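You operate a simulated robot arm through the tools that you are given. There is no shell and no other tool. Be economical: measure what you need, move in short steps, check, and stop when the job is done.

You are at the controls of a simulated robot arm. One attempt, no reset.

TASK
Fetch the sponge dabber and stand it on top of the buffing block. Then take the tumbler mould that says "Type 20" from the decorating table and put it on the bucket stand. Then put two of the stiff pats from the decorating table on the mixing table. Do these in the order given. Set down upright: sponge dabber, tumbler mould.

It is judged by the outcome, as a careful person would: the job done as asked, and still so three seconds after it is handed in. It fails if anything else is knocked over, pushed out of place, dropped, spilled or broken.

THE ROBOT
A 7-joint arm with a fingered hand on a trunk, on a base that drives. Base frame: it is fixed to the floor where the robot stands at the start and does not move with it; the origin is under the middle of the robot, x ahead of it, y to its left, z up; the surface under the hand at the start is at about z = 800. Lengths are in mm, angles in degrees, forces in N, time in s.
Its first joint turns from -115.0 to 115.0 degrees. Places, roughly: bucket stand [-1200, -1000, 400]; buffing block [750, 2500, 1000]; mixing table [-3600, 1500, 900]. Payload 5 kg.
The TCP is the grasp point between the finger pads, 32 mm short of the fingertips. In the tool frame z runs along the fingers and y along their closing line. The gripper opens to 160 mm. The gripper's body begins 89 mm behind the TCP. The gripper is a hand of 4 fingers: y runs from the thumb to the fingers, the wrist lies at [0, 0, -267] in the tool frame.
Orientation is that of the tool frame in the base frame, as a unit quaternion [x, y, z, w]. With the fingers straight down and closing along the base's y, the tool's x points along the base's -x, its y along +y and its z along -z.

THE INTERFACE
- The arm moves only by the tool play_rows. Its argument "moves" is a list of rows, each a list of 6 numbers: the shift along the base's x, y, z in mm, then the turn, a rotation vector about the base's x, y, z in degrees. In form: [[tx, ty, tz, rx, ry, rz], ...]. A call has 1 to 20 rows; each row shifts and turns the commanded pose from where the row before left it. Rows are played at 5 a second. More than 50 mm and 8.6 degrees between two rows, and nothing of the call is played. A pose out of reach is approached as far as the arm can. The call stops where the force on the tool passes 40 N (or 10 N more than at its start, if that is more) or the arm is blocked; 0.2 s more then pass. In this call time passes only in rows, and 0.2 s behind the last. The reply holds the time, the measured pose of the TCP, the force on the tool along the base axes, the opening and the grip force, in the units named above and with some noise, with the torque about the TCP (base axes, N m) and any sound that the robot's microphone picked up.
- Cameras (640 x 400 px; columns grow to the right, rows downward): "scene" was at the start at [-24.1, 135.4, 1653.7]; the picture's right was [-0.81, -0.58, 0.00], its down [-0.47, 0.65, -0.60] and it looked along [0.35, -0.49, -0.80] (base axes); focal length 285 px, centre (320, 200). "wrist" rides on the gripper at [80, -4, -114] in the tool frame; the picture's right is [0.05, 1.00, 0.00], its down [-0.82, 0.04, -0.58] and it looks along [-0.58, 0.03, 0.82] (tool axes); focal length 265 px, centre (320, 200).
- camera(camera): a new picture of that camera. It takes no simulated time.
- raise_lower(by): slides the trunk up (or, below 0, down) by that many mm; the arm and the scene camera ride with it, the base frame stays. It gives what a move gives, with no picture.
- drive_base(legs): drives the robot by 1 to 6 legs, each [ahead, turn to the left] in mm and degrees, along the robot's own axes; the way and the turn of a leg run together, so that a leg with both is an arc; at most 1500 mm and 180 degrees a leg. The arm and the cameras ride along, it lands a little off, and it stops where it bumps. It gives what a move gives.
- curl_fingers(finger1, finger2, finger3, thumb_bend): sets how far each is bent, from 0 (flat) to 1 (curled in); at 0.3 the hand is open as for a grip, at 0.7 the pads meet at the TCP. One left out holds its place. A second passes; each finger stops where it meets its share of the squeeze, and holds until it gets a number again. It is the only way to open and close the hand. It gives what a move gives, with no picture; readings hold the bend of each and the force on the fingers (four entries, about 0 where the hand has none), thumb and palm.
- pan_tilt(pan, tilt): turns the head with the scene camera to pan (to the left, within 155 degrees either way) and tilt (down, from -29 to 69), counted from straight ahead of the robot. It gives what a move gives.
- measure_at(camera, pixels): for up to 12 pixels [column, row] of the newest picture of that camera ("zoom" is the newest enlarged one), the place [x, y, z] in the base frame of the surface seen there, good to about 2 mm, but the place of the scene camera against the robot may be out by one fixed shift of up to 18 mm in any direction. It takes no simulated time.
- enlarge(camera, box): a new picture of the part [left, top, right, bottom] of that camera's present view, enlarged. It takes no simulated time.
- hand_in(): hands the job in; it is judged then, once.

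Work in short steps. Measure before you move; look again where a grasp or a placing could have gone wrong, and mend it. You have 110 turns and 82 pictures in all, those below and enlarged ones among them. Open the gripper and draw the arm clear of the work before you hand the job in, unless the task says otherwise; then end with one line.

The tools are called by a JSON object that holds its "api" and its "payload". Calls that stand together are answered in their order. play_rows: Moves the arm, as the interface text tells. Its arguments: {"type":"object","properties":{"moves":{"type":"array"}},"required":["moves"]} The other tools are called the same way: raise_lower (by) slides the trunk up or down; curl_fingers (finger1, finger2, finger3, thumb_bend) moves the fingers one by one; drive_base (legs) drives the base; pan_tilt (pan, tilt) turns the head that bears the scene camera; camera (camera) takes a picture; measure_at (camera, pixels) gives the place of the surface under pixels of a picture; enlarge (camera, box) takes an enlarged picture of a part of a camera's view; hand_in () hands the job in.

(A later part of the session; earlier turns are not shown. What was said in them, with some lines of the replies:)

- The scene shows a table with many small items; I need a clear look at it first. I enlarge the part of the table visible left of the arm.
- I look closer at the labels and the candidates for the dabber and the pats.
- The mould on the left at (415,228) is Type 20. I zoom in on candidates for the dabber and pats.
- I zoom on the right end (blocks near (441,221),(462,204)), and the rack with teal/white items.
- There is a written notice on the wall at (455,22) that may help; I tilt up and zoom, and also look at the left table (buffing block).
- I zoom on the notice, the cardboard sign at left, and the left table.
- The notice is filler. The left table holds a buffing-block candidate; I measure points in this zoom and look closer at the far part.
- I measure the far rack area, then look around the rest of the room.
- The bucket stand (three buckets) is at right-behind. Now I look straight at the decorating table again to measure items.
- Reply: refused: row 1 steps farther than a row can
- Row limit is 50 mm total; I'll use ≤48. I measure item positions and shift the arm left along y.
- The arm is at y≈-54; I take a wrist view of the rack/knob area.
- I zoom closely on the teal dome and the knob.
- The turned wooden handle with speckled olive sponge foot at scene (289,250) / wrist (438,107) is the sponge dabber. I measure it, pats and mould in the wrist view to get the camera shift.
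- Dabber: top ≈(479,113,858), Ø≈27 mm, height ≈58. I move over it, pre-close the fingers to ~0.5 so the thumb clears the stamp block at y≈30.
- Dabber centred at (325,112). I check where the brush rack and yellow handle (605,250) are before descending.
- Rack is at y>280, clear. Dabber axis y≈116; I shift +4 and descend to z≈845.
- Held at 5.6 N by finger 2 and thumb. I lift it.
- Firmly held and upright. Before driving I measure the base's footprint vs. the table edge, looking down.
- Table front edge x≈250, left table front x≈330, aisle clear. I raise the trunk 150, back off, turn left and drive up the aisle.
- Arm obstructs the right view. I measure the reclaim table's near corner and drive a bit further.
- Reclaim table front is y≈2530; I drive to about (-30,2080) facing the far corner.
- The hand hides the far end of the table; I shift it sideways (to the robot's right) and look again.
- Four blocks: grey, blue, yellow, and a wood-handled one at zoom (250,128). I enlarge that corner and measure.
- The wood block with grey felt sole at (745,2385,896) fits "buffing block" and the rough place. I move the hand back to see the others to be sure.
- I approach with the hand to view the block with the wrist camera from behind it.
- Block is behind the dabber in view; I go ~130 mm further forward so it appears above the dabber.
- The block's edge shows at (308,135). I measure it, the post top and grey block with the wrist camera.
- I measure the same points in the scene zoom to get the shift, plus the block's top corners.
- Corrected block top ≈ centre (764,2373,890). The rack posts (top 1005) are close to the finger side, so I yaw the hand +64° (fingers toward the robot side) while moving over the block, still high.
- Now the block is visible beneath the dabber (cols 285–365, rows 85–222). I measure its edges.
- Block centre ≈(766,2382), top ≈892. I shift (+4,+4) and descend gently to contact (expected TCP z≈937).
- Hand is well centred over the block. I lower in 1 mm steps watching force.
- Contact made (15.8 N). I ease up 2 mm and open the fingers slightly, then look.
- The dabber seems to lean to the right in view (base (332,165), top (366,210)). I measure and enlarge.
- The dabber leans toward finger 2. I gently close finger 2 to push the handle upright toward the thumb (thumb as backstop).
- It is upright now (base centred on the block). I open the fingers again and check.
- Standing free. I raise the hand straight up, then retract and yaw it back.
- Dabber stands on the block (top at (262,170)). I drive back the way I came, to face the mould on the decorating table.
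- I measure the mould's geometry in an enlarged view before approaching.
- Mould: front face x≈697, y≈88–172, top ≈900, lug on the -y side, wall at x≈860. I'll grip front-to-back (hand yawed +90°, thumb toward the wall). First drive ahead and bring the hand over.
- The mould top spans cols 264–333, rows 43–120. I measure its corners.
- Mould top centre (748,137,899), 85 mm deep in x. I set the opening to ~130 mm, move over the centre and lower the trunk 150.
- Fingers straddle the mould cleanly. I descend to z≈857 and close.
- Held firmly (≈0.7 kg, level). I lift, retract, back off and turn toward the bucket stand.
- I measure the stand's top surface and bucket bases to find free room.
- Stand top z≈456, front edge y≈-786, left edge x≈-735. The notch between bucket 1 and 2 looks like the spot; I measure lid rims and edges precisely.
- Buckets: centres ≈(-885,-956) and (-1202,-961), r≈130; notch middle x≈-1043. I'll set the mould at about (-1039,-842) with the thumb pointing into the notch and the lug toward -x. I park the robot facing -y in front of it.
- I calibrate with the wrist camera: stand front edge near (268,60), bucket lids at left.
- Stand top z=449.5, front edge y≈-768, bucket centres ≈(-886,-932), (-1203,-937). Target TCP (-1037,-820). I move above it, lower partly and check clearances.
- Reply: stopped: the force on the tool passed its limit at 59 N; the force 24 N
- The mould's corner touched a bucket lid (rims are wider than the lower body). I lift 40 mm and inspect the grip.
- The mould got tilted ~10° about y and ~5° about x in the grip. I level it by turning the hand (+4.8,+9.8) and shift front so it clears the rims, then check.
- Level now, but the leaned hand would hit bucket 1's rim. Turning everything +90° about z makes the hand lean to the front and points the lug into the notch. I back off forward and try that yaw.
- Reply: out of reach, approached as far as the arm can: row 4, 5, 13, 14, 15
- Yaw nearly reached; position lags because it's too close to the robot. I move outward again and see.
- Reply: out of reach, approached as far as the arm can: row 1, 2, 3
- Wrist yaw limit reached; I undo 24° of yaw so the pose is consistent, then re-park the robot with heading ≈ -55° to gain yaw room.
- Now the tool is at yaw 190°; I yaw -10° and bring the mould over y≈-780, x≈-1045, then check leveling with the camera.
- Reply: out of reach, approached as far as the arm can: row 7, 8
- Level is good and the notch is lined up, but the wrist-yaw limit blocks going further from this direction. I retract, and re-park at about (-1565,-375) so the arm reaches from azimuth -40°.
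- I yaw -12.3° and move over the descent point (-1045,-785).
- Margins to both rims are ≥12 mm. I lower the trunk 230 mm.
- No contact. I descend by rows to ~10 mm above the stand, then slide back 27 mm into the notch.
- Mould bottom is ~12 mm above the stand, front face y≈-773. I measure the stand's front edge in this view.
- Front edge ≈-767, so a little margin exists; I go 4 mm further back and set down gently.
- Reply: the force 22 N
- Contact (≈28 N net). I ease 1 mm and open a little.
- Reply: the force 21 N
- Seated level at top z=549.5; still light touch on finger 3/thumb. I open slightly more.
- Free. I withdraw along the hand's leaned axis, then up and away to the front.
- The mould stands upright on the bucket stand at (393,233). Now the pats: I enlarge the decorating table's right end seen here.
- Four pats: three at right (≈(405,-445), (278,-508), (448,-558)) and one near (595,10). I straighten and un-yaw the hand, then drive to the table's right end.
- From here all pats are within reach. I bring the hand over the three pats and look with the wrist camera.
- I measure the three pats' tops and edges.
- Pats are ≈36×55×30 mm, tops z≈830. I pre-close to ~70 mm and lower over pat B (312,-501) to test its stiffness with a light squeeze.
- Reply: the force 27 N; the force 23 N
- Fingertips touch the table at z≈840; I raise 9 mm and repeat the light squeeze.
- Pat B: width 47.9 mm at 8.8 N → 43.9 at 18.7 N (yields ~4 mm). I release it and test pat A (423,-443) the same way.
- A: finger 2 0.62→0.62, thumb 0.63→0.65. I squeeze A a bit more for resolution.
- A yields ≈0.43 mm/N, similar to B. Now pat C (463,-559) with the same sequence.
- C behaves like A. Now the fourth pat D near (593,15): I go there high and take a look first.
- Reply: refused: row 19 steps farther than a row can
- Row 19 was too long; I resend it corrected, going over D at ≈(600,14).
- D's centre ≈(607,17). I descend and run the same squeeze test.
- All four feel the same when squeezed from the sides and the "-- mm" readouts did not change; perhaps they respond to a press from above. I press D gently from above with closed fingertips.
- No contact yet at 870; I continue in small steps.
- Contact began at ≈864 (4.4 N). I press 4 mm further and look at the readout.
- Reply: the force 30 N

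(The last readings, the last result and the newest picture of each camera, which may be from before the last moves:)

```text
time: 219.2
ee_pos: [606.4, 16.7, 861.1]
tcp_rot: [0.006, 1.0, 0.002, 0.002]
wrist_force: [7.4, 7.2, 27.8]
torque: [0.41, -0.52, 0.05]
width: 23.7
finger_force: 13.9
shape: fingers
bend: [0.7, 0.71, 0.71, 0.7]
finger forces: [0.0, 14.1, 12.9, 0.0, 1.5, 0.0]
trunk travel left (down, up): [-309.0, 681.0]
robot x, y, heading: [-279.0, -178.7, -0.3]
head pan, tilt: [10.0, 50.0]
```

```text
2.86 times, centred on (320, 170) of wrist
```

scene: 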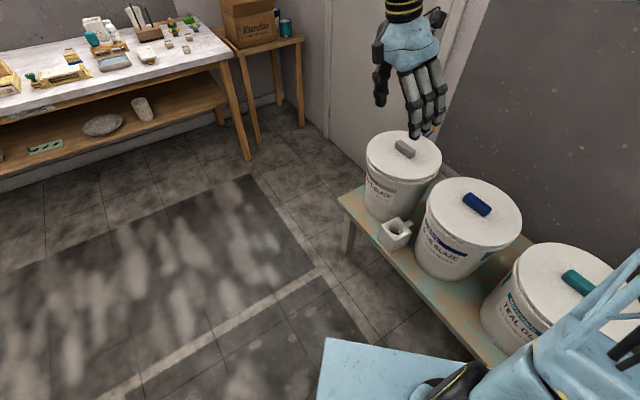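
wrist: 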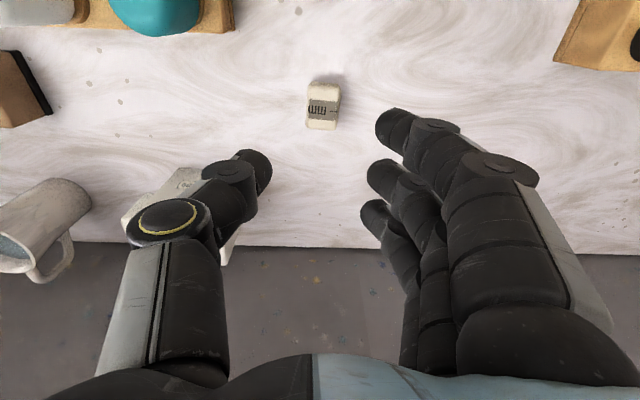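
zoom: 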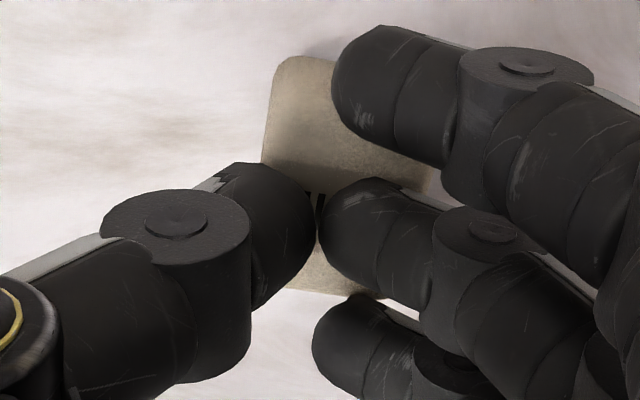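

D resists like a rigid surface (~6 N/mm, the arm's own compliance). I now press A, B and C at the same commanded height to compare.

{"api": "play_rows", "payload": {"moves": [[0, 0, 45, 0, 0, 0], [0, 0, 45, 0, 0, 0], [0, 0, 45, 0, 0, 0], [0, 0, 17, 0, 0, 0], [-16.7, -41.6, 0, 0, 0, 0], [-16.7, -41.6, 0, 0, 0, 0], [-16.7, -41.6, 0, 0, 0, 0], [-16.7, -41.6, 0, 0, 0, 0], [-16.7, -41.6, 0, 0, 0, 0], [-16.7, -41.6, 0, 0, 0, 0], [-16.7, -41.6, 0, 0, 0, 0], [-16.7, -41.6, 0, 0, 0, 0], [-16.7, -41.6, 0, 0, 0, 0], [-16.7, -41.6, 0, 0, 0, 0], [-16.7, -41.6, 0, 0, 0, 0], [0, 0, -45, 0, 0, 0], [0, 0, -45, 0, 0, 0], [0, 0, -40, 0, 0, 0], [0, 0, -16, 0, 0, 0], [0, 0, -4, 0, 0, 0]]}}

{"api": "play_rows", "payload": {"moves": [[0, 0, -1, 0, 0, 0], [0, 0, -1, 0, 0, 0]]}}

{"api": "play_rows", "payload": {"moves": [[0, 0, 42, 0, 0, 0], [-37, -19.3, 0, 0, 0, 0], [-37, -19.3, 0, 0, 0, 0], [-37, -19.3, 0, 0, 0, 0], [0, 0, -36, 0, 0, 0], [0, 0, -4, 0, 0, 0]]}}

{"api": "play_rows", "payload": {"moves": [[0, 0, -1, 0, 0, 0], [0, 0, -1, 0, 0, 0]]}}

{"api": "play_rows", "payload": {"moves": [[0, 0, 42, 0, 0, 0], [37.8, -14.5, 0, 0, 0, 0], [37.8, -14.5, 0, 0, 0, 0], [37.8, -14.5, 0, 0, 0, 0], [37.8, -14.5, 0, 0, 0, 0], [0, 0, -36, 0, 0, 0], [0, 0, -4, 0, 0, 0]]}}

{"api": "play_rows", "payload": {"moves": [[0, 0, -1, 0, 0, 0], [0, 0, -1, 0, 0, 0]]}}

{"api": "play_rows", "payload": {"moves": [[0, 0, 40, 0, 0, 0], [0, 0, 45, 0, 0, 0], [0, 0, 45, 0, 0, 0]]}}

```text
time: 223.4
ee_pos: [424.3, -441.1, 863.1]
tcp_rot: [0.006, 1.0, 0.001, 0.001]
wrist_force: [-0.6, 1.5, 6.8]
torque: [0.1, -0.08, -0.01]
width: 23.5
finger_force: 4.0
shape: fingers
bend: [0.7, 0.7, 0.7, 0.7]
finger forces: [0.0, 4.1, 3.5, 0.0, 0.0, 0.1]
trunk travel left (down, up): [-309.0, 681.0]
robot x, y, heading: [-281.6, -181.1, -0.5]
head pan, tilt: [10.0, 50.0]
```

```text
time: 224.0
ee_pos: [423.1, -441.4, 861.5]
tcp_rot: [0.006, 1.0, 0.0, 0.001]
wrist_force: [-0.5, 6.1, 22.3]
torque: [0.35, -0.24, 0.09]
width: 23.7
finger_force: 11.6
shape: fingers
bend: [0.7, 0.71, 0.71, 0.7]
finger forces: [0.0, 12.1, 10.5, 0.0, 0.6, 0.0]
trunk travel left (down, up): [-309.0, 681.0]
robot x, y, heading: [-278.4, -179.7, -0.3]
head pan, tilt: [10.0, 50.0]
```

```text
time: 225.5
ee_pos: [313.8, -500.7, 863.1]
tcp_rot: [0.007, 1.0, -0.002, 0.002]
wrist_force: [-2.6, 1.6, 13.3]
torque: [0.04, 0.16, 0.02]
width: 22.4
finger_force: 6.8
shape: fingers
bend: [0.7, 0.7, 0.7, 0.71]
finger forces: [3.0, 3.3, 1.2, 0.0, 5.4, 0.0]
trunk travel left (down, up): [-309.0, 681.0]
robot x, y, heading: [-277.7, -178.9, -0.8]
head pan, tilt: [10.0, 50.0]
stopped in row 6: the force on the tool passed its limit at 42 N (the readings are from after the stop); the commanded pose is now the measured one
```

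```text
time: 226.2
ee_pos: [314.9, -501.0, 863.0]
tcp_rot: [0.006, 1.0, -0.003, 0.004]
wrist_force: [-2.0, 1.8, 11.1]
torque: [0.06, 0.18, -0.01]
width: 22.5
finger_force: 5.5
shape: fingers
bend: [0.7, 0.7, 0.7, 0.71]
finger forces: [3.1, 3.3, 0.9, 0.0, 4.4, 0.1]
trunk travel left (down, up): [-309.0, 681.0]
robot x, y, heading: [-274.7, -183.5, -0.6]
head pan, tilt: [10.0, 50.0]
stopped in row 2: the force on the tool passed its limit at 42 N (the readings are from after the stop); the commanded pose is now the measured one
```

```text
time: 227.8
ee_pos: [464.5, -559.5, 863.8]
tcp_rot: [0.006, 1.0, -0.002, 0.003]
wrist_force: [0.5, 0.4, -0.8]
torque: [0.01, 0.0, 0.01]
width: 23.1
finger_force: 0.1
shape: fingers
bend: [0.7, 0.7, 0.7, 0.7]
finger forces: [0.1, 0.1, 0.0, 0.1, 0.0, 0.0]
trunk travel left (down, up): [-309.0, 681.0]
robot x, y, heading: [-276.5, -180.0, -0.6]
head pan, tilt: [10.0, 50.0]
```

```text
time: 228.4
ee_pos: [465.1, -559.3, 862.0]
tcp_rot: [0.006, 1.0, -0.002, 0.003]
wrist_force: [-1.8, 1.1, 7.2]
torque: [0.09, -0.01, 0.01]
width: 23.1
finger_force: 3.4
shape: fingers
bend: [0.7, 0.7, 0.7, 0.7]
finger forces: [0.0, 4.7, 2.3, 0.0, 0.0, 0.1]
trunk travel left (down, up): [-309.0, 681.0]
robot x, y, heading: [-278.3, -180.3, -0.1]
head pan, tilt: [10.0, 50.0]
```

```text
time: 229.2
ee_pos: [463.8, -561.0, 991.5]
tcp_rot: [0.006, 1.0, -0.002, 0.002]
wrist_force: [0.4, 1.1, 0.5]
torque: [0.01, -0.02, -0.04]
width: 23.5
finger_force: 0.0
shape: fingers
bend: [0.7, 0.7, 0.7, 0.7]
finger forces: [0.0, 0.0, 0.1, 0.0, 0.1, 0.1]
trunk travel left (down, up): [-309.0, 681.0]
robot x, y, heading: [-276.3, -181.1, -0.4]
head pan, tilt: [10.0, 50.0]
```

All four press and squeeze alike (A, C, D equal; B no softer), so they are all the stiff pats. I take one picture to confirm C's and A's positions before grasping C.

{"api": "curl_fingers", "payload": {"finger1": 0.55, "finger2": 0.55, "finger3": 0.55, "thumb_bend": 0.55}}

{"api": "enlarge", "payload": {"camera": "wrist", "box": [240, 0, 500, 170]}}

```text
time: 230.2
ee_pos: [463.8, -560.8, 991.4]
tcp_rot: [0.006, 1.0, -0.002, 0.003]
wrist_force: [-0.3, 0.4, -0.5]
torque: [-0.01, -0.03, 0.01]
width: 70.8
finger_force: 0.0
shape: fingers
bend: [0.55, 0.55, 0.55, 0.55]
finger forces: [0.0, 0.1, 0.0, 0.1, 0.0, 0.0]
trunk travel left (down, up): [-309.0, 681.0]
robot x, y, heading: [-276.2, -180.3, -0.7]
head pan, tilt: [10.0, 50.0]
```

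```text
2.35 times, centred on (370, 85) of wrist
```

zoom: 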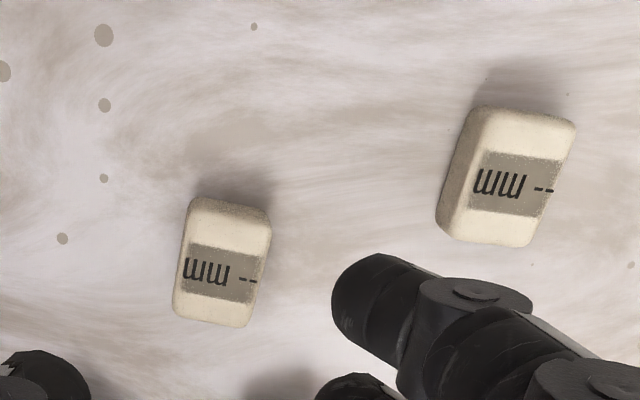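

Readouts unchanged. I measure C's centre, then grasp it firmly, watching the give at full squeeze.

{"api": "measure_at", "payload": {"camera": "zoom", "pixels": [[222, 263], [200, 210], [230, 318], [180, 260], [262, 260], [510, 180], [525, 115], [495, 240]]}}

```text
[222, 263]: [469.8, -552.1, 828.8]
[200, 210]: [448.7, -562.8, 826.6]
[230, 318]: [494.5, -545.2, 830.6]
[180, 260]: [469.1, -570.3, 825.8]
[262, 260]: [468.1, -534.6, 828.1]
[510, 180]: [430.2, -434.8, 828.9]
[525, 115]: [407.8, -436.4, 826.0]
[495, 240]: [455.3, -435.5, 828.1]
```

I descend on C (470,-552) and close to full squeeze in two stages.

{"api": "play_rows", "payload": {"moves": [[3, 5, -45, 0, 0, 0], [3, 4, -45, 0, 0, 0], [0, 0, -40, 0, 0, 0], [0, 0, -15, 0, 0, 0]]}}

{"api": "curl_fingers", "payload": {"finger1": 0.7, "finger2": 0.7, "finger3": 0.7, "thumb_bend": 0.7}}

{"api": "curl_fingers", "payload": {"finger1": 0.85, "finger2": 0.85, "finger3": 0.85, "thumb_bend": 0.85}}

{"api": "play_rows", "payload": {"moves": [[0, 0, 5, 0, 0, 0], [0, 0, 20, 0, 0, 0]]}}

```text
time: 231.2
ee_pos: [472.8, -551.3, 846.0]
tcp_rot: [0.006, 1.0, -0.002, 0.003]
wrist_force: [0.4, -0.2, 0.5]
torque: [-0.02, -0.01, 0.01]
width: 70.8
finger_force: 0.0
shape: fingers
bend: [0.55, 0.55, 0.55, 0.55]
finger forces: [0.0, 0.0, 0.0, 0.1, 0.0, 0.0]
trunk travel left (down, up): [-309.0, 681.0]
robot x, y, heading: [-275.8, -182.5, -0.4]
head pan, tilt: [10.0, 50.0]
```

```text
time: 232.2
ee_pos: [472.2, -552.2, 846.5]
tcp_rot: [0.006, 1.0, -0.001, 0.002]
wrist_force: [0.6, 0.5, -0.4]
torque: [0.01, 0.0, 0.02]
width: 42.3
finger_force: 17.5
shape: fingers
bend: [0.66, 0.63, 0.65, 0.65]
finger forces: [4.5, 8.4, 5.8, 0.0, 17.4, 0.1]
trunk travel left (down, up): [-309.0, 681.0]
robot x, y, heading: [-275.9, -182.3, -0.6]
head pan, tilt: [10.0, 50.0]
```

```text
time: 233.2
ee_pos: [471.6, -552.3, 847.3]
tcp_rot: [0.006, 1.0, -0.002, 0.003]
wrist_force: [0.6, 0.1, -0.7]
torque: [0.0, 0.01, -0.01]
width: 37.2
finger_force: 28.9
shape: fingers
bend: [0.71, 0.63, 0.65, 0.65]
finger forces: [9.4, 10.2, 9.8, 0.1, 27.6, 0.0]
trunk travel left (down, up): [-309.0, 681.0]
robot x, y, heading: [-276.5, -177.9, -0.7]
head pan, tilt: [10.0, 50.0]
```

```text
time: 233.8
ee_pos: [473.0, -550.7, 872.4]
tcp_rot: [0.006, 1.0, -0.002, 0.003]
wrist_force: [-0.4, -0.9, -0.9]
torque: [0.01, 0.01, -0.04]
width: 37.3
finger_force: 28.2
shape: fingers
bend: [0.71, 0.63, 0.65, 0.65]
finger forces: [9.5, 10.2, 9.9, 0.0, 27.4, 0.0]
trunk travel left (down, up): [-309.0, 681.0]
robot x, y, heading: [-278.1, -179.4, -0.3]
head pan, tilt: [10.0, 50.0]
```

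C is rigid too and held (28 N). I lift, retract, and drive along the aisle toward the mixing table.

{"api": "play_rows", "payload": {"moves": [[0, 0, 45, 0, 0, 0], [0, 0, 45, 0, 0, 0], [0, 0, 45, 0, 0, 0], [0, 0, 45, 0, 0, 0], [0, 0, 40, 0, 0, 0], [-28, 38, 0, 0, 0, 0], [-28, 38, 0, 0, 0, 0], [-28, 38, 0, 0, 0, 0], [-28, 38, 0, 0, 0, 0], [-28, 38, 0, 0, 0, 0], [-28, 38, 0, 0, 0, 0], [-28, 38, 0, 0, 0, 0], [-28, 38, 0, 0, 0, 0], [-28, 38, 0, 0, 0, 0], [-20, 28, 0, 0, 0, 0]]}}

{"api": "drive_base", "payload": {"legs": [[0, 180], [1500, 0]]}}

{"api": "pan_tilt", "payload": {"pan": -40, "tilt": 25}}

{"api": "camera", "payload": {"camera": "scene"}}

```text
time: 237.0
ee_pos: [200.0, -182.5, 1091.9]
tcp_rot: [0.007, 1.0, -0.002, 0.002]
wrist_force: [-1.2, 0.5, -0.6]
torque: [0.03, 0.01, -0.01]
width: 36.5
finger_force: 28.2
shape: fingers
bend: [0.71, 0.63, 0.65, 0.65]
finger forces: [8.1, 10.8, 10.1, 0.0, 27.3, 0.0]
trunk travel left (down, up): [-309.0, 681.0]
robot x, y, heading: [-276.8, -182.1, -0.6]
head pan, tilt: [10.0, 50.0]
```

```text
time: 252.1
ee_pos: [-2235.2, -188.2, 1092.1]
tcp_rot: [1.0, 0.0, -0.004, -0.002]
wrist_force: [0.0, 0.6, -2.1]
torque: [-0.02, -0.04, -0.01]
width: 33.1
finger_force: 27.7
shape: fingers
bend: [0.72, 0.63, 0.65, 0.66]
finger forces: [5.9, 11.2, 10.6, 0.0, 26.9, 0.0]
trunk travel left (down, up): [-309.0, 681.0]
robot x, y, heading: [-1762.0, -180.7, -179.8]
head pan, tilt: [10.0, 50.0]
```

```text
time: 253.2
ee_pos: [-2233.9, -188.9, 1092.0]
tcp_rot: [1.0, 0.0, -0.003, -0.001]
wrist_force: [-0.6, 1.0, 0.2]
torque: [0.01, 0.03, 0.01]
width: 33.3
finger_force: 27.6
shape: fingers
bend: [0.72, 0.63, 0.65, 0.66]
finger forces: [6.0, 11.3, 10.7, 0.1, 26.8, 0.0]
trunk travel left (down, up): [-309.0, 681.0]
robot x, y, heading: [-1757.1, -185.5, -179.8]
head pan, tilt: [-40.0, 25.0]
```

```text
4 pictures are left
```

scene: 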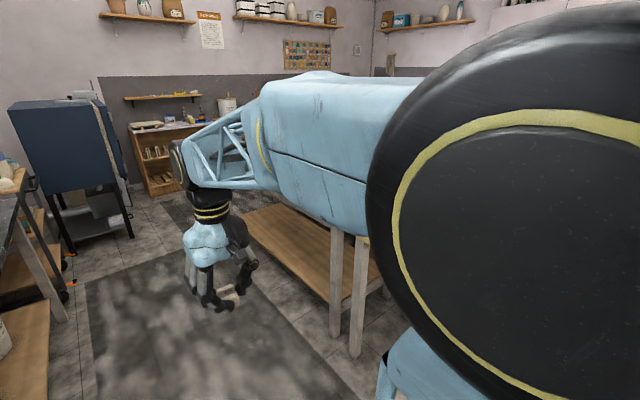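

The arm blocks part of the view; I measure visible furniture to plan the route.

{"api": "measure_at", "payload": {"camera": "scene", "pixels": [[300, 255], [335, 330], [355, 350], [250, 215], [150, 130], [205, 125], [180, 180], [120, 225], [230, 105], [190, 205], [280, 300], [250, 195]]}}

```text
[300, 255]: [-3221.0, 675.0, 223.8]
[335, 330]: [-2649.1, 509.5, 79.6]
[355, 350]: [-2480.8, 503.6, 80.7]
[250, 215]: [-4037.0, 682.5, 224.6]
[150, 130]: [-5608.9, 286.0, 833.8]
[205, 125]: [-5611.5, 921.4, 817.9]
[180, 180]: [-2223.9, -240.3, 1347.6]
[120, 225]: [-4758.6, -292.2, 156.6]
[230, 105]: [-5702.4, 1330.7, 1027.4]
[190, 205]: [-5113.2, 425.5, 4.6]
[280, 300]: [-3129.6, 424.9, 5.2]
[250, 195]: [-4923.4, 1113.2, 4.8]
```

A table row fronts the aisle at y≈500 from x≈-2650 to about -4050. I drive to x≈-3300, face +y and look over it.

{"api": "drive_base", "payload": {"legs": [[1500, 0], [0, -90]]}}

{"api": "pan_tilt", "payload": {"pan": 22, "tilt": 32}}

{"api": "camera", "payload": {"camera": "scene"}}

```text
time: 264.7
ee_pos: [-3253.0, 277.9, 1092.0]
tcp_rot: [-0.706, 0.708, 0.001, 0.003]
wrist_force: [0.0, 0.1, -2.3]
torque: [-0.04, 0.02, 0.02]
width: 32.2
finger_force: 26.2
shape: fingers
bend: [0.72, 0.63, 0.65, 0.66]
finger forces: [5.1, 11.2, 10.8, 0.0, 26.4, 0.1]
trunk travel left (down, up): [-309.0, 681.0]
robot x, y, heading: [-3250.4, -194.6, 90.2]
head pan, tilt: [-40.0, 25.0]
```

```text
time: 266.0
ee_pos: [-3252.2, 278.4, 1091.5]
tcp_rot: [-0.707, 0.707, 0.0, 0.003]
wrist_force: [0.1, -0.3, -2.0]
torque: [-0.02, -0.02, 0.0]
width: 31.9
finger_force: 27.0
shape: fingers
bend: [0.72, 0.63, 0.65, 0.66]
finger forces: [5.3, 11.3, 10.8, 0.0, 26.4, 0.0]
trunk travel left (down, up): [-309.0, 681.0]
robot x, y, heading: [-3248.6, -199.8, 90.1]
head pan, tilt: [22.0, 32.0]
```

```text
3 pictures are left
```

scene: 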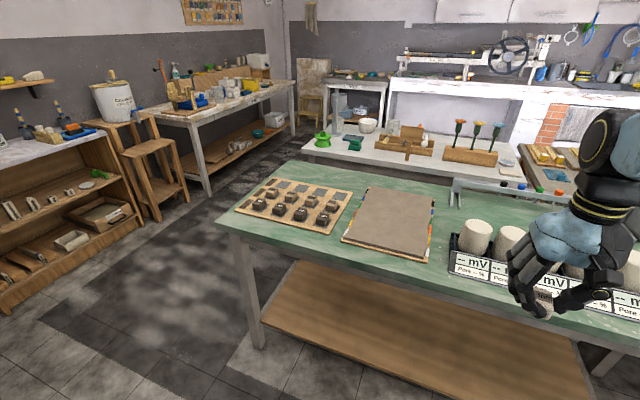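

Measure candidates: the green table, the pale table behind it, and the far bench.

{"api": "measure_at", "payload": {"camera": "scene", "pixels": [[225, 222], [300, 235], [430, 270], [320, 165], [480, 180], [400, 152], [320, 148], [500, 172], [380, 160], [240, 108], [450, 165], [345, 140]]}}

{"api": "enlarge", "payload": {"camera": "scene", "box": [220, 110, 560, 290]}}

```text
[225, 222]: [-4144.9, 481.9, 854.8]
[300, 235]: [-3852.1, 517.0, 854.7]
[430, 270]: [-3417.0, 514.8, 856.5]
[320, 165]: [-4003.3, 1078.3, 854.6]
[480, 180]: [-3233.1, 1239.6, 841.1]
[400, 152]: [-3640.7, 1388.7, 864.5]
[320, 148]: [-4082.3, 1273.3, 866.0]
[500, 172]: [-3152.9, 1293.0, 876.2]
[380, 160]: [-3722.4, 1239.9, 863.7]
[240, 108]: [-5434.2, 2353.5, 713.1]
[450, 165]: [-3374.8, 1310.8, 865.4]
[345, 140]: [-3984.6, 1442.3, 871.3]
```

```text
1.88 times, centred on (390, 200) of scene
```

zoom: 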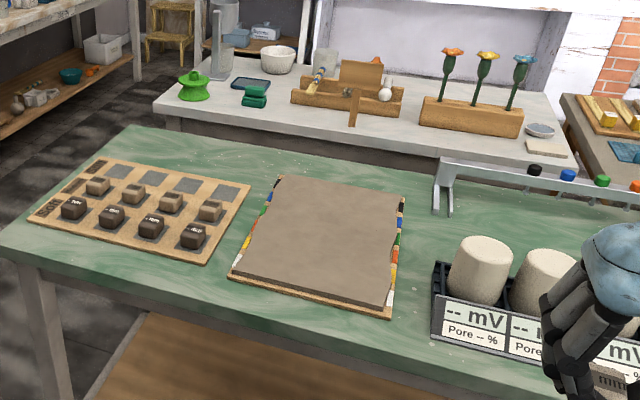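

The pale table (front edge y≈1215, x≈-4090…-3050) matches the mixing table. I measure free surface points and item positions on its west end.

{"api": "measure_at", "payload": {"camera": "zoom", "pixels": [[165, 108], [195, 95], [225, 112], [225, 92], [255, 100], [272, 120], [280, 97], [300, 100], [335, 128], [410, 118], [412, 135], [250, 84]]}}

{"api": "measure_at", "payload": {"camera": "zoom", "pixels": [[215, 75], [235, 65], [275, 70], [355, 120], [300, 110], [390, 112], [425, 120], [240, 125], [545, 95], [560, 140], [195, 70], [225, 40]]}}

```text
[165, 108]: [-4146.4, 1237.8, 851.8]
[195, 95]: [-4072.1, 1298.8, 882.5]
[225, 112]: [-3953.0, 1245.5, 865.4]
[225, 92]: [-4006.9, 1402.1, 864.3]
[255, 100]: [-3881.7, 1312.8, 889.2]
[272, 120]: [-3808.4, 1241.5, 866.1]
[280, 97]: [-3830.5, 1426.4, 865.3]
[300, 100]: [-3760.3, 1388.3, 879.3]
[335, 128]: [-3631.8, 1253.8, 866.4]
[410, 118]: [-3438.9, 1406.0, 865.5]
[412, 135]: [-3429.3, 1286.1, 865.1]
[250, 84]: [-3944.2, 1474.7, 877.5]
```

```text
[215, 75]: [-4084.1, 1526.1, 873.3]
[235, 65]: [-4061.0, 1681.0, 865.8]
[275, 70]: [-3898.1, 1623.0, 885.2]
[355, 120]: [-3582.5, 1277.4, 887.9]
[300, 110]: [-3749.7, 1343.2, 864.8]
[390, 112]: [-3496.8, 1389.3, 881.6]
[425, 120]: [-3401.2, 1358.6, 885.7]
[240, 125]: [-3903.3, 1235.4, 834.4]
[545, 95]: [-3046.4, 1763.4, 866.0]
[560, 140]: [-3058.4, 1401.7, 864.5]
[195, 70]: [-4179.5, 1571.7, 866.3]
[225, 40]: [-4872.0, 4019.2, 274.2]
```

West end is best: free patch around (-4007,1402) between the green dome and blue plate. I check floor clearance for the west aisle.

{"api": "measure_at", "payload": {"camera": "scene", "pixels": [[150, 280], [10, 310], [130, 235], [160, 215], [185, 200], [210, 190], [250, 155], [200, 230], [275, 140], [60, 350], [140, 180], [230, 165]]}}

```text
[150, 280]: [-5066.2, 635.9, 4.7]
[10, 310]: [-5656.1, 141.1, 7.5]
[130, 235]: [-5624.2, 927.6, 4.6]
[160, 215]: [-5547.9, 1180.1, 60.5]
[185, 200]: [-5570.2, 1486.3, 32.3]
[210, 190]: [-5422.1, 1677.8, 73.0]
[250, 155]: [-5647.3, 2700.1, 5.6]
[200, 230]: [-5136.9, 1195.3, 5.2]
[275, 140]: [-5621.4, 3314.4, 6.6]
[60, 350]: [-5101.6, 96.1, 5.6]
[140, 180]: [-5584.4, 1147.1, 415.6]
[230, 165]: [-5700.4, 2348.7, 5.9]
```

West aisle is clear (x≈-5400…-4180); the kiln is near (-4760,-292), so I keep north of it. I drive to about (-4650,1400) facing +x.

{"api": "drive_base", "payload": {"legs": [[0, 76], [1442, 0], [0, -76], [1250, 0], [0, -90]]}}

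```text
time: 277.8
ee_pos: [-5037.9, 293.4, 1091.5]
tcp_rot: [0.975, -0.221, -0.002, -0.003]
wrist_force: [-0.3, -1.5, -0.6]
torque: [0.1, -0.04, 0.03]
width: 29.0
finger_force: 25.4
shape: fingers
bend: [0.73, 0.63, 0.64, 0.67]
finger forces: [4.5, 11.3, 10.9, 0.1, 25.2, 0.1]
trunk travel left (down, up): [-309.0, 681.0]
robot x, y, heading: [-4592.3, 114.7, 166.8]
head pan, tilt: [22.0, 32.0]
stopped in leg 3: the robot was blocked; the commanded pose is now the measured one
```

The turn was blocked (base tail probably near the kiln side). I move a bit ahead and turn in an arc instead.

{"api": "drive_base", "payload": {"legs": [[120, 0], [300, -70]]}}

```text
time: 282.2
ee_pos: [-4902.1, 833.6, 1092.1]
tcp_rot: [-0.681, 0.732, 0.001, 0.004]
wrist_force: [0.0, -0.1, -1.0]
torque: [-0.01, -0.03, -0.01]
width: 28.9
finger_force: 25.2
shape: fingers
bend: [0.73, 0.63, 0.64, 0.67]
finger forces: [3.4, 11.5, 10.8, 0.0, 24.9, 0.0]
trunk travel left (down, up): [-309.0, 681.0]
robot x, y, heading: [-4911.5, 358.7, 97.6]
head pan, tilt: [22.0, 32.0]
```

Clear now. I head to about (-4690,1400), then face +x.

{"api": "drive_base", "payload": {"legs": [[0, -19.6], [1064, 0], [0, -78]]}}

```text
time: 292.2
ee_pos: [-4226.6, 1319.6, 1092.8]
tcp_rot: [0.096, 0.995, -0.001, 0.004]
wrist_force: [-0.1, -0.3, 0.1]
torque: [-0.01, 0.0, 0.03]
width: 27.9
finger_force: 25.1
shape: fingers
bend: [0.73, 0.63, 0.64, 0.67]
finger forces: [2.7, 11.6, 11.1, 0.0, 24.7, 0.0]
trunk travel left (down, up): [-309.0, 681.0]
robot x, y, heading: [-4701.7, 1381.5, 1.0]
head pan, tilt: [22.0, 32.0]
```

I move the hand over the table's west end, straighten yaw and take a wrist view.

{"api": "play_rows", "payload": {"moves": [[37, 17, 0, 0, 0, 3], [37, 17, 0, 0, 0, 3], [37, 17, 0, 0, 0, 3], [30, 17, 0, 0, 0, 2]]}}

{"api": "camera", "payload": {"camera": "wrist"}}

{"api": "measure_at", "payload": {"camera": "wrist", "pixels": [[320, 20], [320, 60], [250, 40], [390, 40], [320, 100], [260, 100], [400, 90], [200, 60], [450, 60], [250, 240], [150, 100], [520, 60]]}}

```text
time: 293.2
ee_pos: [-4085.7, 1389.7, 1092.0]
tcp_rot: [0.0, 1.0, -0.001, 0.004]
wrist_force: [-0.3, 0.0, -1.1]
torque: [0.01, 0.01, 0.0]
width: 28.3
finger_force: 24.9
shape: fingers
bend: [0.73, 0.63, 0.64, 0.67]
finger forces: [2.7, 11.6, 11.0, 0.0, 24.8, 0.0]
trunk travel left (down, up): [-309.0, 681.0]
robot x, y, heading: [-4698.4, 1381.2, 1.1]
head pan, tilt: [22.0, 32.0]
```

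```text
1 pictures are left
```

wrist: 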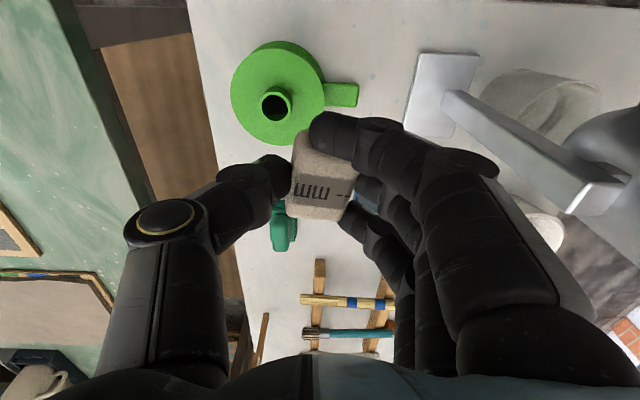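

```text
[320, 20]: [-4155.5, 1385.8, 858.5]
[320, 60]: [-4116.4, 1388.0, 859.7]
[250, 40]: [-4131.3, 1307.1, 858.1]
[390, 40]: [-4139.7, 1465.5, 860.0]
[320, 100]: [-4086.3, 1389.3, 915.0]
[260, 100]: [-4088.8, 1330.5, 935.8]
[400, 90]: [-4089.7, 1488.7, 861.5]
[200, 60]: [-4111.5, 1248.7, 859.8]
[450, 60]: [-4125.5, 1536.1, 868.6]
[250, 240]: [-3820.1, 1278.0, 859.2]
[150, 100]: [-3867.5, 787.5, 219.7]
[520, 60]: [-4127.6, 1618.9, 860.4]
```

Table z≈859.5. Free west patch near (-4140,1432) lies clear of the green wheel (centre ≈(-4083,1335), r≈55) and the white base (y>1492). I lower pat C there.

{"api": "play_rows", "payload": {"moves": [[-27, 21, 0, 0, 0, 0], [-27, 21, 0, 0, 0, 0], [0, 0, -45, 0, 0, 0], [0, 0, -45, 0, 0, 0], [0, 0, -45, 0, 0, 0], [0, 0, -35, 0, 0, 0], [0, 0, -10, 0, 0, 0], [0, 0, -3, 0, 0, 0]]}}

{"api": "play_rows", "payload": {"moves": [[0, 0, -1.5, 0, 0, 0], [0, 0, -1.5, 0, 0, 0]]}}

```text
time: 295.0
ee_pos: [-4138.0, 1429.3, 907.8]
tcp_rot: [0.0, 1.0, -0.001, 0.003]
wrist_force: [0.0, 0.9, -0.2]
torque: [0.03, -0.04, 0.0]
width: 27.7
finger_force: 24.6
shape: fingers
bend: [0.73, 0.63, 0.64, 0.67]
finger forces: [2.4, 11.7, 11.0, 0.1, 24.6, 0.1]
trunk travel left (down, up): [-309.0, 681.0]
robot x, y, heading: [-4693.8, 1387.9, 1.1]
head pan, tilt: [22.0, 32.0]
```

```text
time: 295.6
ee_pos: [-4138.9, 1430.9, 906.0]
tcp_rot: [0.0, 1.0, -0.002, 0.002]
wrist_force: [-0.8, -0.4, -0.6]
torque: [0.01, 0.01, 0.0]
width: 27.7
finger_force: 24.8
shape: fingers
bend: [0.73, 0.63, 0.64, 0.67]
finger forces: [2.5, 11.6, 11.0, 0.0, 24.6, 0.0]
trunk travel left (down, up): [-309.0, 681.0]
robot x, y, heading: [-4700.8, 1386.0, 1.0]
head pan, tilt: [22.0, 32.0]
```

I keep lowering to contact, then release.

{"api": "play_rows", "payload": {"moves": [[0, 0, -1, 0, 0, 0], [0, 0, -1, 0, 0, 0], [0, 0, -1, 0, 0, 0]]}}

{"api": "curl_fingers", "payload": {"finger1": 0.55, "finger2": 0.55, "finger3": 0.55, "thumb_bend": 0.56}}

{"api": "play_rows", "payload": {"moves": [[0, 0, 20, 0, 0, 0], [0, 0, 45, 0, 0, 0], [0, 0, 45, 0, 0, 0], [0, 0, 45, 0, 0, 0], [0, 0, 35, 0, 0, 0], [-40, -20, 0, 0, 0, 0], [-40, -20, 0, 0, 0, 0]]}}

```text
time: 296.4
ee_pos: [-4138.5, 1429.8, 903.0]
tcp_rot: [0.0, 1.0, -0.001, 0.003]
wrist_force: [-2.4, 0.5, 9.3]
torque: [0.14, -0.24, 0.03]
width: 27.8
finger_force: 26.5
shape: fingers
bend: [0.73, 0.63, 0.66, 0.67]
finger forces: [3.5, 11.7, 12.1, 0.0, 27.0, 0.0]
trunk travel left (down, up): [-309.0, 681.0]
robot x, y, heading: [-4697.4, 1384.0, 1.0]
head pan, tilt: [22.0, 32.0]
```

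```text
time: 297.4
ee_pos: [-4138.6, 1429.0, 902.7]
tcp_rot: [0.0, 1.0, -0.002, 0.004]
wrist_force: [0.3, -0.6, -0.8]
torque: [-0.03, -0.01, 0.01]
width: 69.4
finger_force: 0.1
shape: fingers
bend: [0.55, 0.55, 0.55, 0.56]
finger forces: [0.2, 0.1, 0.1, 0.1, 0.0, 0.0]
trunk travel left (down, up): [-309.0, 681.0]
robot x, y, heading: [-4700.7, 1382.5, 1.1]
head pan, tilt: [22.0, 32.0]
```

```text
time: 299.0
ee_pos: [-4219.7, 1390.2, 1092.4]
tcp_rot: [0.0, 1.0, -0.002, 0.003]
wrist_force: [0.5, 0.1, -0.1]
torque: [-0.01, 0.04, 0.01]
width: 69.4
finger_force: 0.0
shape: fingers
bend: [0.55, 0.55, 0.55, 0.56]
finger forces: [0.0, 0.1, 0.0, 0.1, 0.1, 0.0]
trunk travel left (down, up): [-309.0, 681.0]
robot x, y, heading: [-4700.1, 1382.9, 1.1]
head pan, tilt: [22.0, 32.0]
```

Pat C is on the mixing table. I retrace the route in reverse to fetch a second pat.

{"api": "drive_base", "payload": {"legs": [[0, 78], [-1064, 0], [0, 19.6], [-300, 70], [-120, 0], [-1442, 0]]}}

```text
time: 319.9
ee_pos: [-3625.3, 0.5, 1092.6]
tcp_rot: [0.997, -0.083, -0.003, -0.002]
wrist_force: [-0.5, 0.6, 0.2]
torque: [0.01, -0.02, 0.02]
width: 69.3
finger_force: 0.0
shape: fingers
bend: [0.55, 0.55, 0.55, 0.56]
finger forces: [0.1, 0.0, 0.0, 0.1, 0.0, 0.0]
trunk travel left (down, up): [-309.0, 681.0]
robot x, y, heading: [-3146.8, -71.9, 171.4]
head pan, tilt: [22.0, 32.0]
```

On track at (-3147,-72). I continue backward to the decorating table and turn to face it.

{"api": "drive_base", "payload": {"legs": [[0, 6], [-1435, 0], [-1435, 0], [0, -177.4]]}}

```text
time: 341.8
ee_pos: [186.0, -200.7, 1092.5]
tcp_rot: [0.004, 1.0, -0.001, 0.003]
wrist_force: [0.5, -0.2, -0.2]
torque: [-0.04, -0.01, -0.02]
width: 69.4
finger_force: 0.0
shape: fingers
bend: [0.55, 0.55, 0.55, 0.56]
finger forces: [0.1, 0.0, 0.1, 0.0, 0.0, 0.1]
trunk travel left (down, up): [-309.0, 681.0]
robot x, y, heading: [-294.3, -206.0, 0.2]
head pan, tilt: [22.0, 32.0]
```

I move over pat A (430,-435), descend, and grasp.

{"api": "play_rows", "payload": {"moves": [[30.5, -29.2, 0, 0, 0, 0], [30.5, -29.2, 0, 0, 0, 0], [30.5, -29.2, 0, 0, 0, 0], [30.5, -29.2, 0, 0, 0, 0], [30.5, -29.2, 0, 0, 0, 0], [30.5, -29.2, 0, 0, 0, 0], [30.5, -29.2, 0, 0, 0, 0], [30.5, -29.5, 0, 0, 0, 0], [0, 0, -45, 0, 0, 0], [0, 0, -45, 0, 0, 0], [0, 0, -45, 0, 0, 0], [0, 0, -45, 0, 0, 0], [0, 0, -45, 0, 0, 0], [0, 0, -15, 0, 0, 0], [0, 0, -6, 0, 0, 0]]}}

{"api": "curl_fingers", "payload": {"finger1": 0.85, "finger2": 0.85, "finger3": 0.85, "thumb_bend": 0.85}}

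{"api": "play_rows", "payload": {"moves": [[0, 0, 10, 0, 0, 0], [0, 0, 40, 0, 0, 0], [0, 0, 45, 0, 0, 0], [0, 0, 45, 0, 0, 0], [0, 0, 45, 0, 0, 0], [0, 0, 45, 0, 0, 0], [0, 0, 16, 0, 0, 0]]}}

```text
time: 345.0
ee_pos: [430.2, -436.0, 845.3]
tcp_rot: [0.004, 1.0, -0.002, 0.003]
wrist_force: [0.4, -0.7, 0.0]
torque: [-0.01, 0.03, 0.01]
width: 69.6
finger_force: 0.0
shape: fingers
bend: [0.55, 0.55, 0.55, 0.56]
finger forces: [0.1, 0.0, 0.1, 0.0, 0.0, 0.0]
trunk travel left (down, up): [-309.0, 681.0]
robot x, y, heading: [-293.1, -207.2, 0.0]
head pan, tilt: [22.0, 32.0]
```

```text
time: 346.0
ee_pos: [430.2, -435.7, 846.0]
tcp_rot: [0.005, 1.0, -0.002, 0.002]
wrist_force: [0.8, -0.3, -1.4]
torque: [0.02, 0.03, 0.0]
width: 34.6
finger_force: 29.1
shape: fingers
bend: [0.71, 0.63, 0.63, 0.66]
finger forces: [10.0, 10.0, 9.9, 0.0, 27.9, 0.1]
trunk travel left (down, up): [-309.0, 681.0]
robot x, y, heading: [-294.2, -203.0, 0.4]
head pan, tilt: [22.0, 32.0]
```

```text
time: 347.6
ee_pos: [426.3, -435.1, 1092.6]
tcp_rot: [0.005, 1.0, -0.002, 0.003]
wrist_force: [0.9, 0.9, -0.6]
torque: [0.01, 0.0, 0.0]
width: 34.0
finger_force: 28.8
shape: fingers
bend: [0.72, 0.63, 0.63, 0.66]
finger forces: [9.3, 10.5, 10.3, 0.1, 28.1, 0.1]
trunk travel left (down, up): [-309.0, 681.0]
robot x, y, heading: [-293.4, -203.6, 0.5]
head pan, tilt: [22.0, 32.0]
```

Held (29 N). I retract the arm and drive back along the same line.

{"api": "play_rows", "payload": {"moves": [[-30.5, 29.2, 0, 0, 0, 0], [-30.5, 29.2, 0, 0, 0, 0], [-30.5, 29.2, 0, 0, 0, 0], [-30.5, 29.2, 0, 0, 0, 0], [-30.5, 29.2, 0, 0, 0, 0], [-30.5, 29.2, 0, 0, 0, 0], [-30.5, 29.2, 0, 0, 0, 0], [-28, 29.2, 0, 0, 0, 0]]}}

{"api": "drive_base", "payload": {"legs": [[0, 177], [1435, 0], [1435, 0], [0, -6]]}}

```text
time: 349.4
ee_pos: [188.5, -200.2, 1091.6]
tcp_rot: [0.004, 1.0, -0.002, 0.002]
wrist_force: [-0.1, -0.6, -1.2]
torque: [0.01, 0.02, -0.01]
width: 33.7
finger_force: 29.0
shape: fingers
bend: [0.72, 0.63, 0.63, 0.66]
finger forces: [8.7, 10.6, 10.2, 0.0, 27.9, 0.0]
trunk travel left (down, up): [-309.0, 681.0]
robot x, y, heading: [-298.4, -202.1, 0.4]
head pan, tilt: [22.0, 32.0]
```

```text
time: 371.4
ee_pos: [-3639.5, 73.3, 1091.4]
tcp_rot: [0.996, -0.091, -0.003, -0.002]
wrist_force: [-1.1, -0.2, -1.6]
torque: [-0.02, -0.03, -0.02]
width: 29.6
finger_force: 26.9
shape: fingers
bend: [0.73, 0.63, 0.63, 0.67]
finger forces: [5.8, 11.3, 10.7, 0.0, 26.7, 0.0]
trunk travel left (down, up): [-309.0, 681.0]
robot x, y, heading: [-3164.0, -7.4, 170.7]
head pan, tilt: [22.0, 32.0]
```

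Slightly north of the line but clear. I continue with the arc and up the west aisle.

{"api": "drive_base", "payload": {"legs": [[0, 3.5], [1500, 0], [80, 0], [300, -76], [0, -20], [1050, 0]]}}

```text
time: 389.4
ee_pos: [-4691.1, 1815.7, 1091.9]
tcp_rot: [-0.638, 0.77, 0.001, 0.003]
wrist_force: [-0.1, 0.3, -1.2]
torque: [-0.01, 0.03, 0.01]
width: 28.0
finger_force: 26.5
shape: fingers
bend: [0.73, 0.63, 0.63, 0.67]
finger forces: [4.5, 11.6, 10.9, 0.0, 26.1, 0.0]
trunk travel left (down, up): [-309.0, 681.0]
robot x, y, heading: [-4773.8, 1342.1, 79.9]
head pan, tilt: [22.0, 32.0]
cut short: leg 4
```

Now I turn to face +x.

{"api": "drive_base", "payload": {"legs": [[0, -80]]}}

```text
time: 393.4
ee_pos: [-4290.7, 1330.9, 1091.6]
tcp_rot: [0.017, 1.0, -0.002, 0.002]
wrist_force: [0.0, -0.2, -1.1]
torque: [0.03, 0.0, -0.03]
width: 26.9
finger_force: 26.7
shape: fingers
bend: [0.73, 0.62, 0.63, 0.67]
finger forces: [3.6, 11.7, 11.0, 0.0, 25.6, 0.0]
trunk travel left (down, up): [-309.0, 681.0]
robot x, y, heading: [-4773.4, 1341.5, -1.2]
head pan, tilt: [22.0, 32.0]
```

I bring the pat over the front strip spot (-3975,1268) and use the last picture to verify it is free.

{"api": "play_rows", "payload": {"moves": [[45.1, -9, 0, 0, 0, 1], [45.1, -9, 0, 0, 0, 1], [45.1, -9, 0, 0, 0, 0], [45.1, -9, 0, 0, 0, 0], [45.1, -9, 0, 0, 0, 0], [45.1, -9, 0, 0, 0, 0], [45.1, -9, 0, 0, 0, 0]]}}

{"api": "camera", "payload": {"camera": "wrist"}}

{"api": "measure_at", "payload": {"camera": "wrist", "pixels": [[320, 91], [290, 91], [350, 91], [320, 60], [320, 120], [270, 91], [380, 91], [400, 60], [260, 60], [360, 30], [300, 30], [420, 91]]}}

```text
time: 395.0
ee_pos: [-3973.0, 1266.8, 1092.6]
tcp_rot: [0.0, 1.0, -0.002, 0.003]
wrist_force: [0.5, -0.1, -0.7]
torque: [0.01, -0.01, -0.02]
width: 26.7
finger_force: 26.0
shape: fingers
bend: [0.73, 0.62, 0.63, 0.67]
finger forces: [3.6, 11.8, 11.0, 0.0, 25.5, 0.0]
trunk travel left (down, up): [-309.0, 681.0]
robot x, y, heading: [-4773.4, 1343.0, -1.0]
head pan, tilt: [22.0, 32.0]
```

```text
0 pictures are left
```

wrist: 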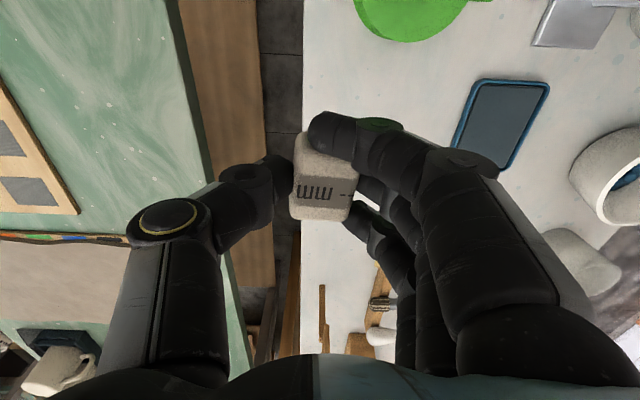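

```text
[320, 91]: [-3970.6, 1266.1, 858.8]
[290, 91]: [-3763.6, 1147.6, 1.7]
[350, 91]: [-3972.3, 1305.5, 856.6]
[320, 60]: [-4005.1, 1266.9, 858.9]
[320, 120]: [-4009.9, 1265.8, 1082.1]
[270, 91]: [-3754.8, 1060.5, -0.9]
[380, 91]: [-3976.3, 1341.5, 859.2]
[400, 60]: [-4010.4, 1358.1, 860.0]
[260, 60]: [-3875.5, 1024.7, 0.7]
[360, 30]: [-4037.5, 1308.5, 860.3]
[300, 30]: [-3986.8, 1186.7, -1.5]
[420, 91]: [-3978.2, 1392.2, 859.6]
```

Table edge is y≈1246; the surface around (-3978,1290) is free. I check the dark-green item at (385,123) and wheel edge.

{"api": "measure_at", "payload": {"camera": "wrist", "pixels": [[362, 120], [380, 121], [398, 124], [375, 112], [410, 38], [370, 15], [455, 20], [355, 108]]}}

```text
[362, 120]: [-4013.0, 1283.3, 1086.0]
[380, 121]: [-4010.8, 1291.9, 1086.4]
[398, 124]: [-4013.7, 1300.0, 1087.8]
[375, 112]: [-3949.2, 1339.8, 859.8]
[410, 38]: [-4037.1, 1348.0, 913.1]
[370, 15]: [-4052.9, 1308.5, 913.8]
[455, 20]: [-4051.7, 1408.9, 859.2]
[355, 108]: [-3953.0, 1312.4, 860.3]
```

Spot (-3980,1285) is clear by ≥20 mm. I shift and lower.

{"api": "play_rows", "payload": {"moves": [[-7, 18, 0, 0, 0, 0], [0, 0, -45, 0, 0, 0], [0, 0, -45, 0, 0, 0], [0, 0, -45, 0, 0, 0], [0, 0, -35, 0, 0, 0], [0, 0, -12, 0, 0, 0], [0, 0, -2, 0, 0, 0], [0, 0, -1, 0, 0, 0], [0, 0, -1, 0, 0, 0], [0, 0, -1, 0, 0, 0]]}}

```text
time: 397.2
ee_pos: [-3982.0, 1285.3, 905.3]
tcp_rot: [0.0, 1.0, -0.001, 0.003]
wrist_force: [-1.3, 0.4, -1.2]
torque: [-0.03, 0.01, 0.01]
width: 26.5
finger_force: 26.2
shape: fingers
bend: [0.73, 0.62, 0.63, 0.67]
finger forces: [3.4, 11.7, 11.0, 0.0, 25.4, 0.0]
trunk travel left (down, up): [-309.0, 681.0]
robot x, y, heading: [-4777.6, 1340.1, -1.1]
head pan, tilt: [22.0, 32.0]
```

No contact yet; last mm, then release and withdraw upward and back.

{"api": "play_rows", "payload": {"moves": [[0, 0, -1, 0, 0, 0], [0, 0, -1, 0, 0, 0], [0, 0, -1, 0, 0, 0]]}}

{"api": "curl_fingers", "payload": {"finger1": 0.55, "finger2": 0.55, "finger3": 0.55, "thumb_bend": 0.56}}

{"api": "play_rows", "payload": {"moves": [[0, 0, 20, 0, 0, 0], [0, 0, 45, 0, 0, 0], [0, 0, 45, 0, 0, 0], [0, 0, 45, 0, 0, 0], [0, 0, 35, 0, 0, 0], [-45, 5, 0, 0, 0, 0], [-45, 5, 0, 0, 0, 0], [-45, 5, 0, 0, 0, 0], [-45, 5, 0, 0, 0, 0], [-45, 5, 0, 0, 0, 0], [-45, 5, 0, 0, 0, 0]]}}

```text
time: 398.0
ee_pos: [-3982.5, 1284.9, 903.7]
tcp_rot: [0.0, 1.0, -0.001, 0.003]
wrist_force: [-4.2, 0.0, 10.9]
torque: [0.19, -0.2, 0.05]
width: 26.6
finger_force: 28.2
shape: fingers
bend: [0.73, 0.63, 0.64, 0.67]
finger forces: [4.7, 11.6, 11.7, 0.0, 27.7, 0.1]
trunk travel left (down, up): [-309.0, 681.0]
robot x, y, heading: [-4770.1, 1341.2, -1.0]
head pan, tilt: [22.0, 32.0]
```

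```text
time: 399.0
ee_pos: [-3982.7, 1286.6, 903.4]
tcp_rot: [0.0, 1.0, -0.002, 0.003]
wrist_force: [-0.2, 0.4, -0.7]
torque: [0.01, 0.0, -0.02]
width: 69.0
finger_force: 0.1
shape: fingers
bend: [0.55, 0.55, 0.55, 0.56]
finger forces: [0.0, 0.0, 0.0, 0.0, 0.0, 0.0]
trunk travel left (down, up): [-309.0, 681.0]
robot x, y, heading: [-4775.6, 1340.8, -1.1]
head pan, tilt: [22.0, 32.0]
```

```text
time: 401.4
ee_pos: [-4253.9, 1314.6, 1088.8]
tcp_rot: [0.0, 1.0, -0.001, 0.003]
wrist_force: [0.9, 0.8, -0.6]
torque: [0.01, 0.04, 0.02]
width: 69.0
finger_force: 0.0
shape: fingers
bend: [0.55, 0.55, 0.55, 0.56]
finger forces: [0.1, 0.0, 0.0, 0.0, 0.1, 0.1]
trunk travel left (down, up): [-309.0, 681.0]
robot x, y, heading: [-4775.8, 1344.0, -1.3]
head pan, tilt: [22.0, 32.0]
5 turns are left
```

Both pats were set down with contact felt and released cleanly, and the hand is open and clear. I open it fully and hand in.

{"api": "curl_fingers", "payload": {"finger1": 0.3, "finger2": 0.3, "finger3": 0.3, "thumb_bend": 0.3}}

{"api": "hand_in", "payload": {}}

```text
time: 402.4
ee_pos: [-4253.7, 1315.6, 1087.8]
tcp_rot: [0.0, 1.0, -0.003, 0.003]
wrist_force: [0.5, 0.2, 0.3]
torque: [0.01, 0.0, -0.01]
width: 170.1
finger_force: 0.0
shape: fingers
bend: [0.3, 0.3, 0.3, 0.3]
finger forces: [0.0, 0.0, 0.1, 0.1, 0.1, 0.0]
trunk travel left (down, up): [-309.0, 681.0]
robot x, y, heading: [-4772.2, 1341.0, -1.1]
head pan, tilt: [22.0, 32.0]
```

```text
The job is handed in.
```

I did all three parts in order and handed in: the sponge dabber stands on what I took to be the buffing block, the Type 20 mould stands on the bucket stand, and two pats from the decorating table are on the mixing table. I could not tell the pats apart: all four felt equally stiff and their readouts stayed at "-- mm", so the two are an arbitrary pick. I had no pictures left to check the pats after release. On the way the mould touched a bucket lid and the base was blocked once near the kiln; I saw no damage from the lid contact, but did not look at what blocked the base.
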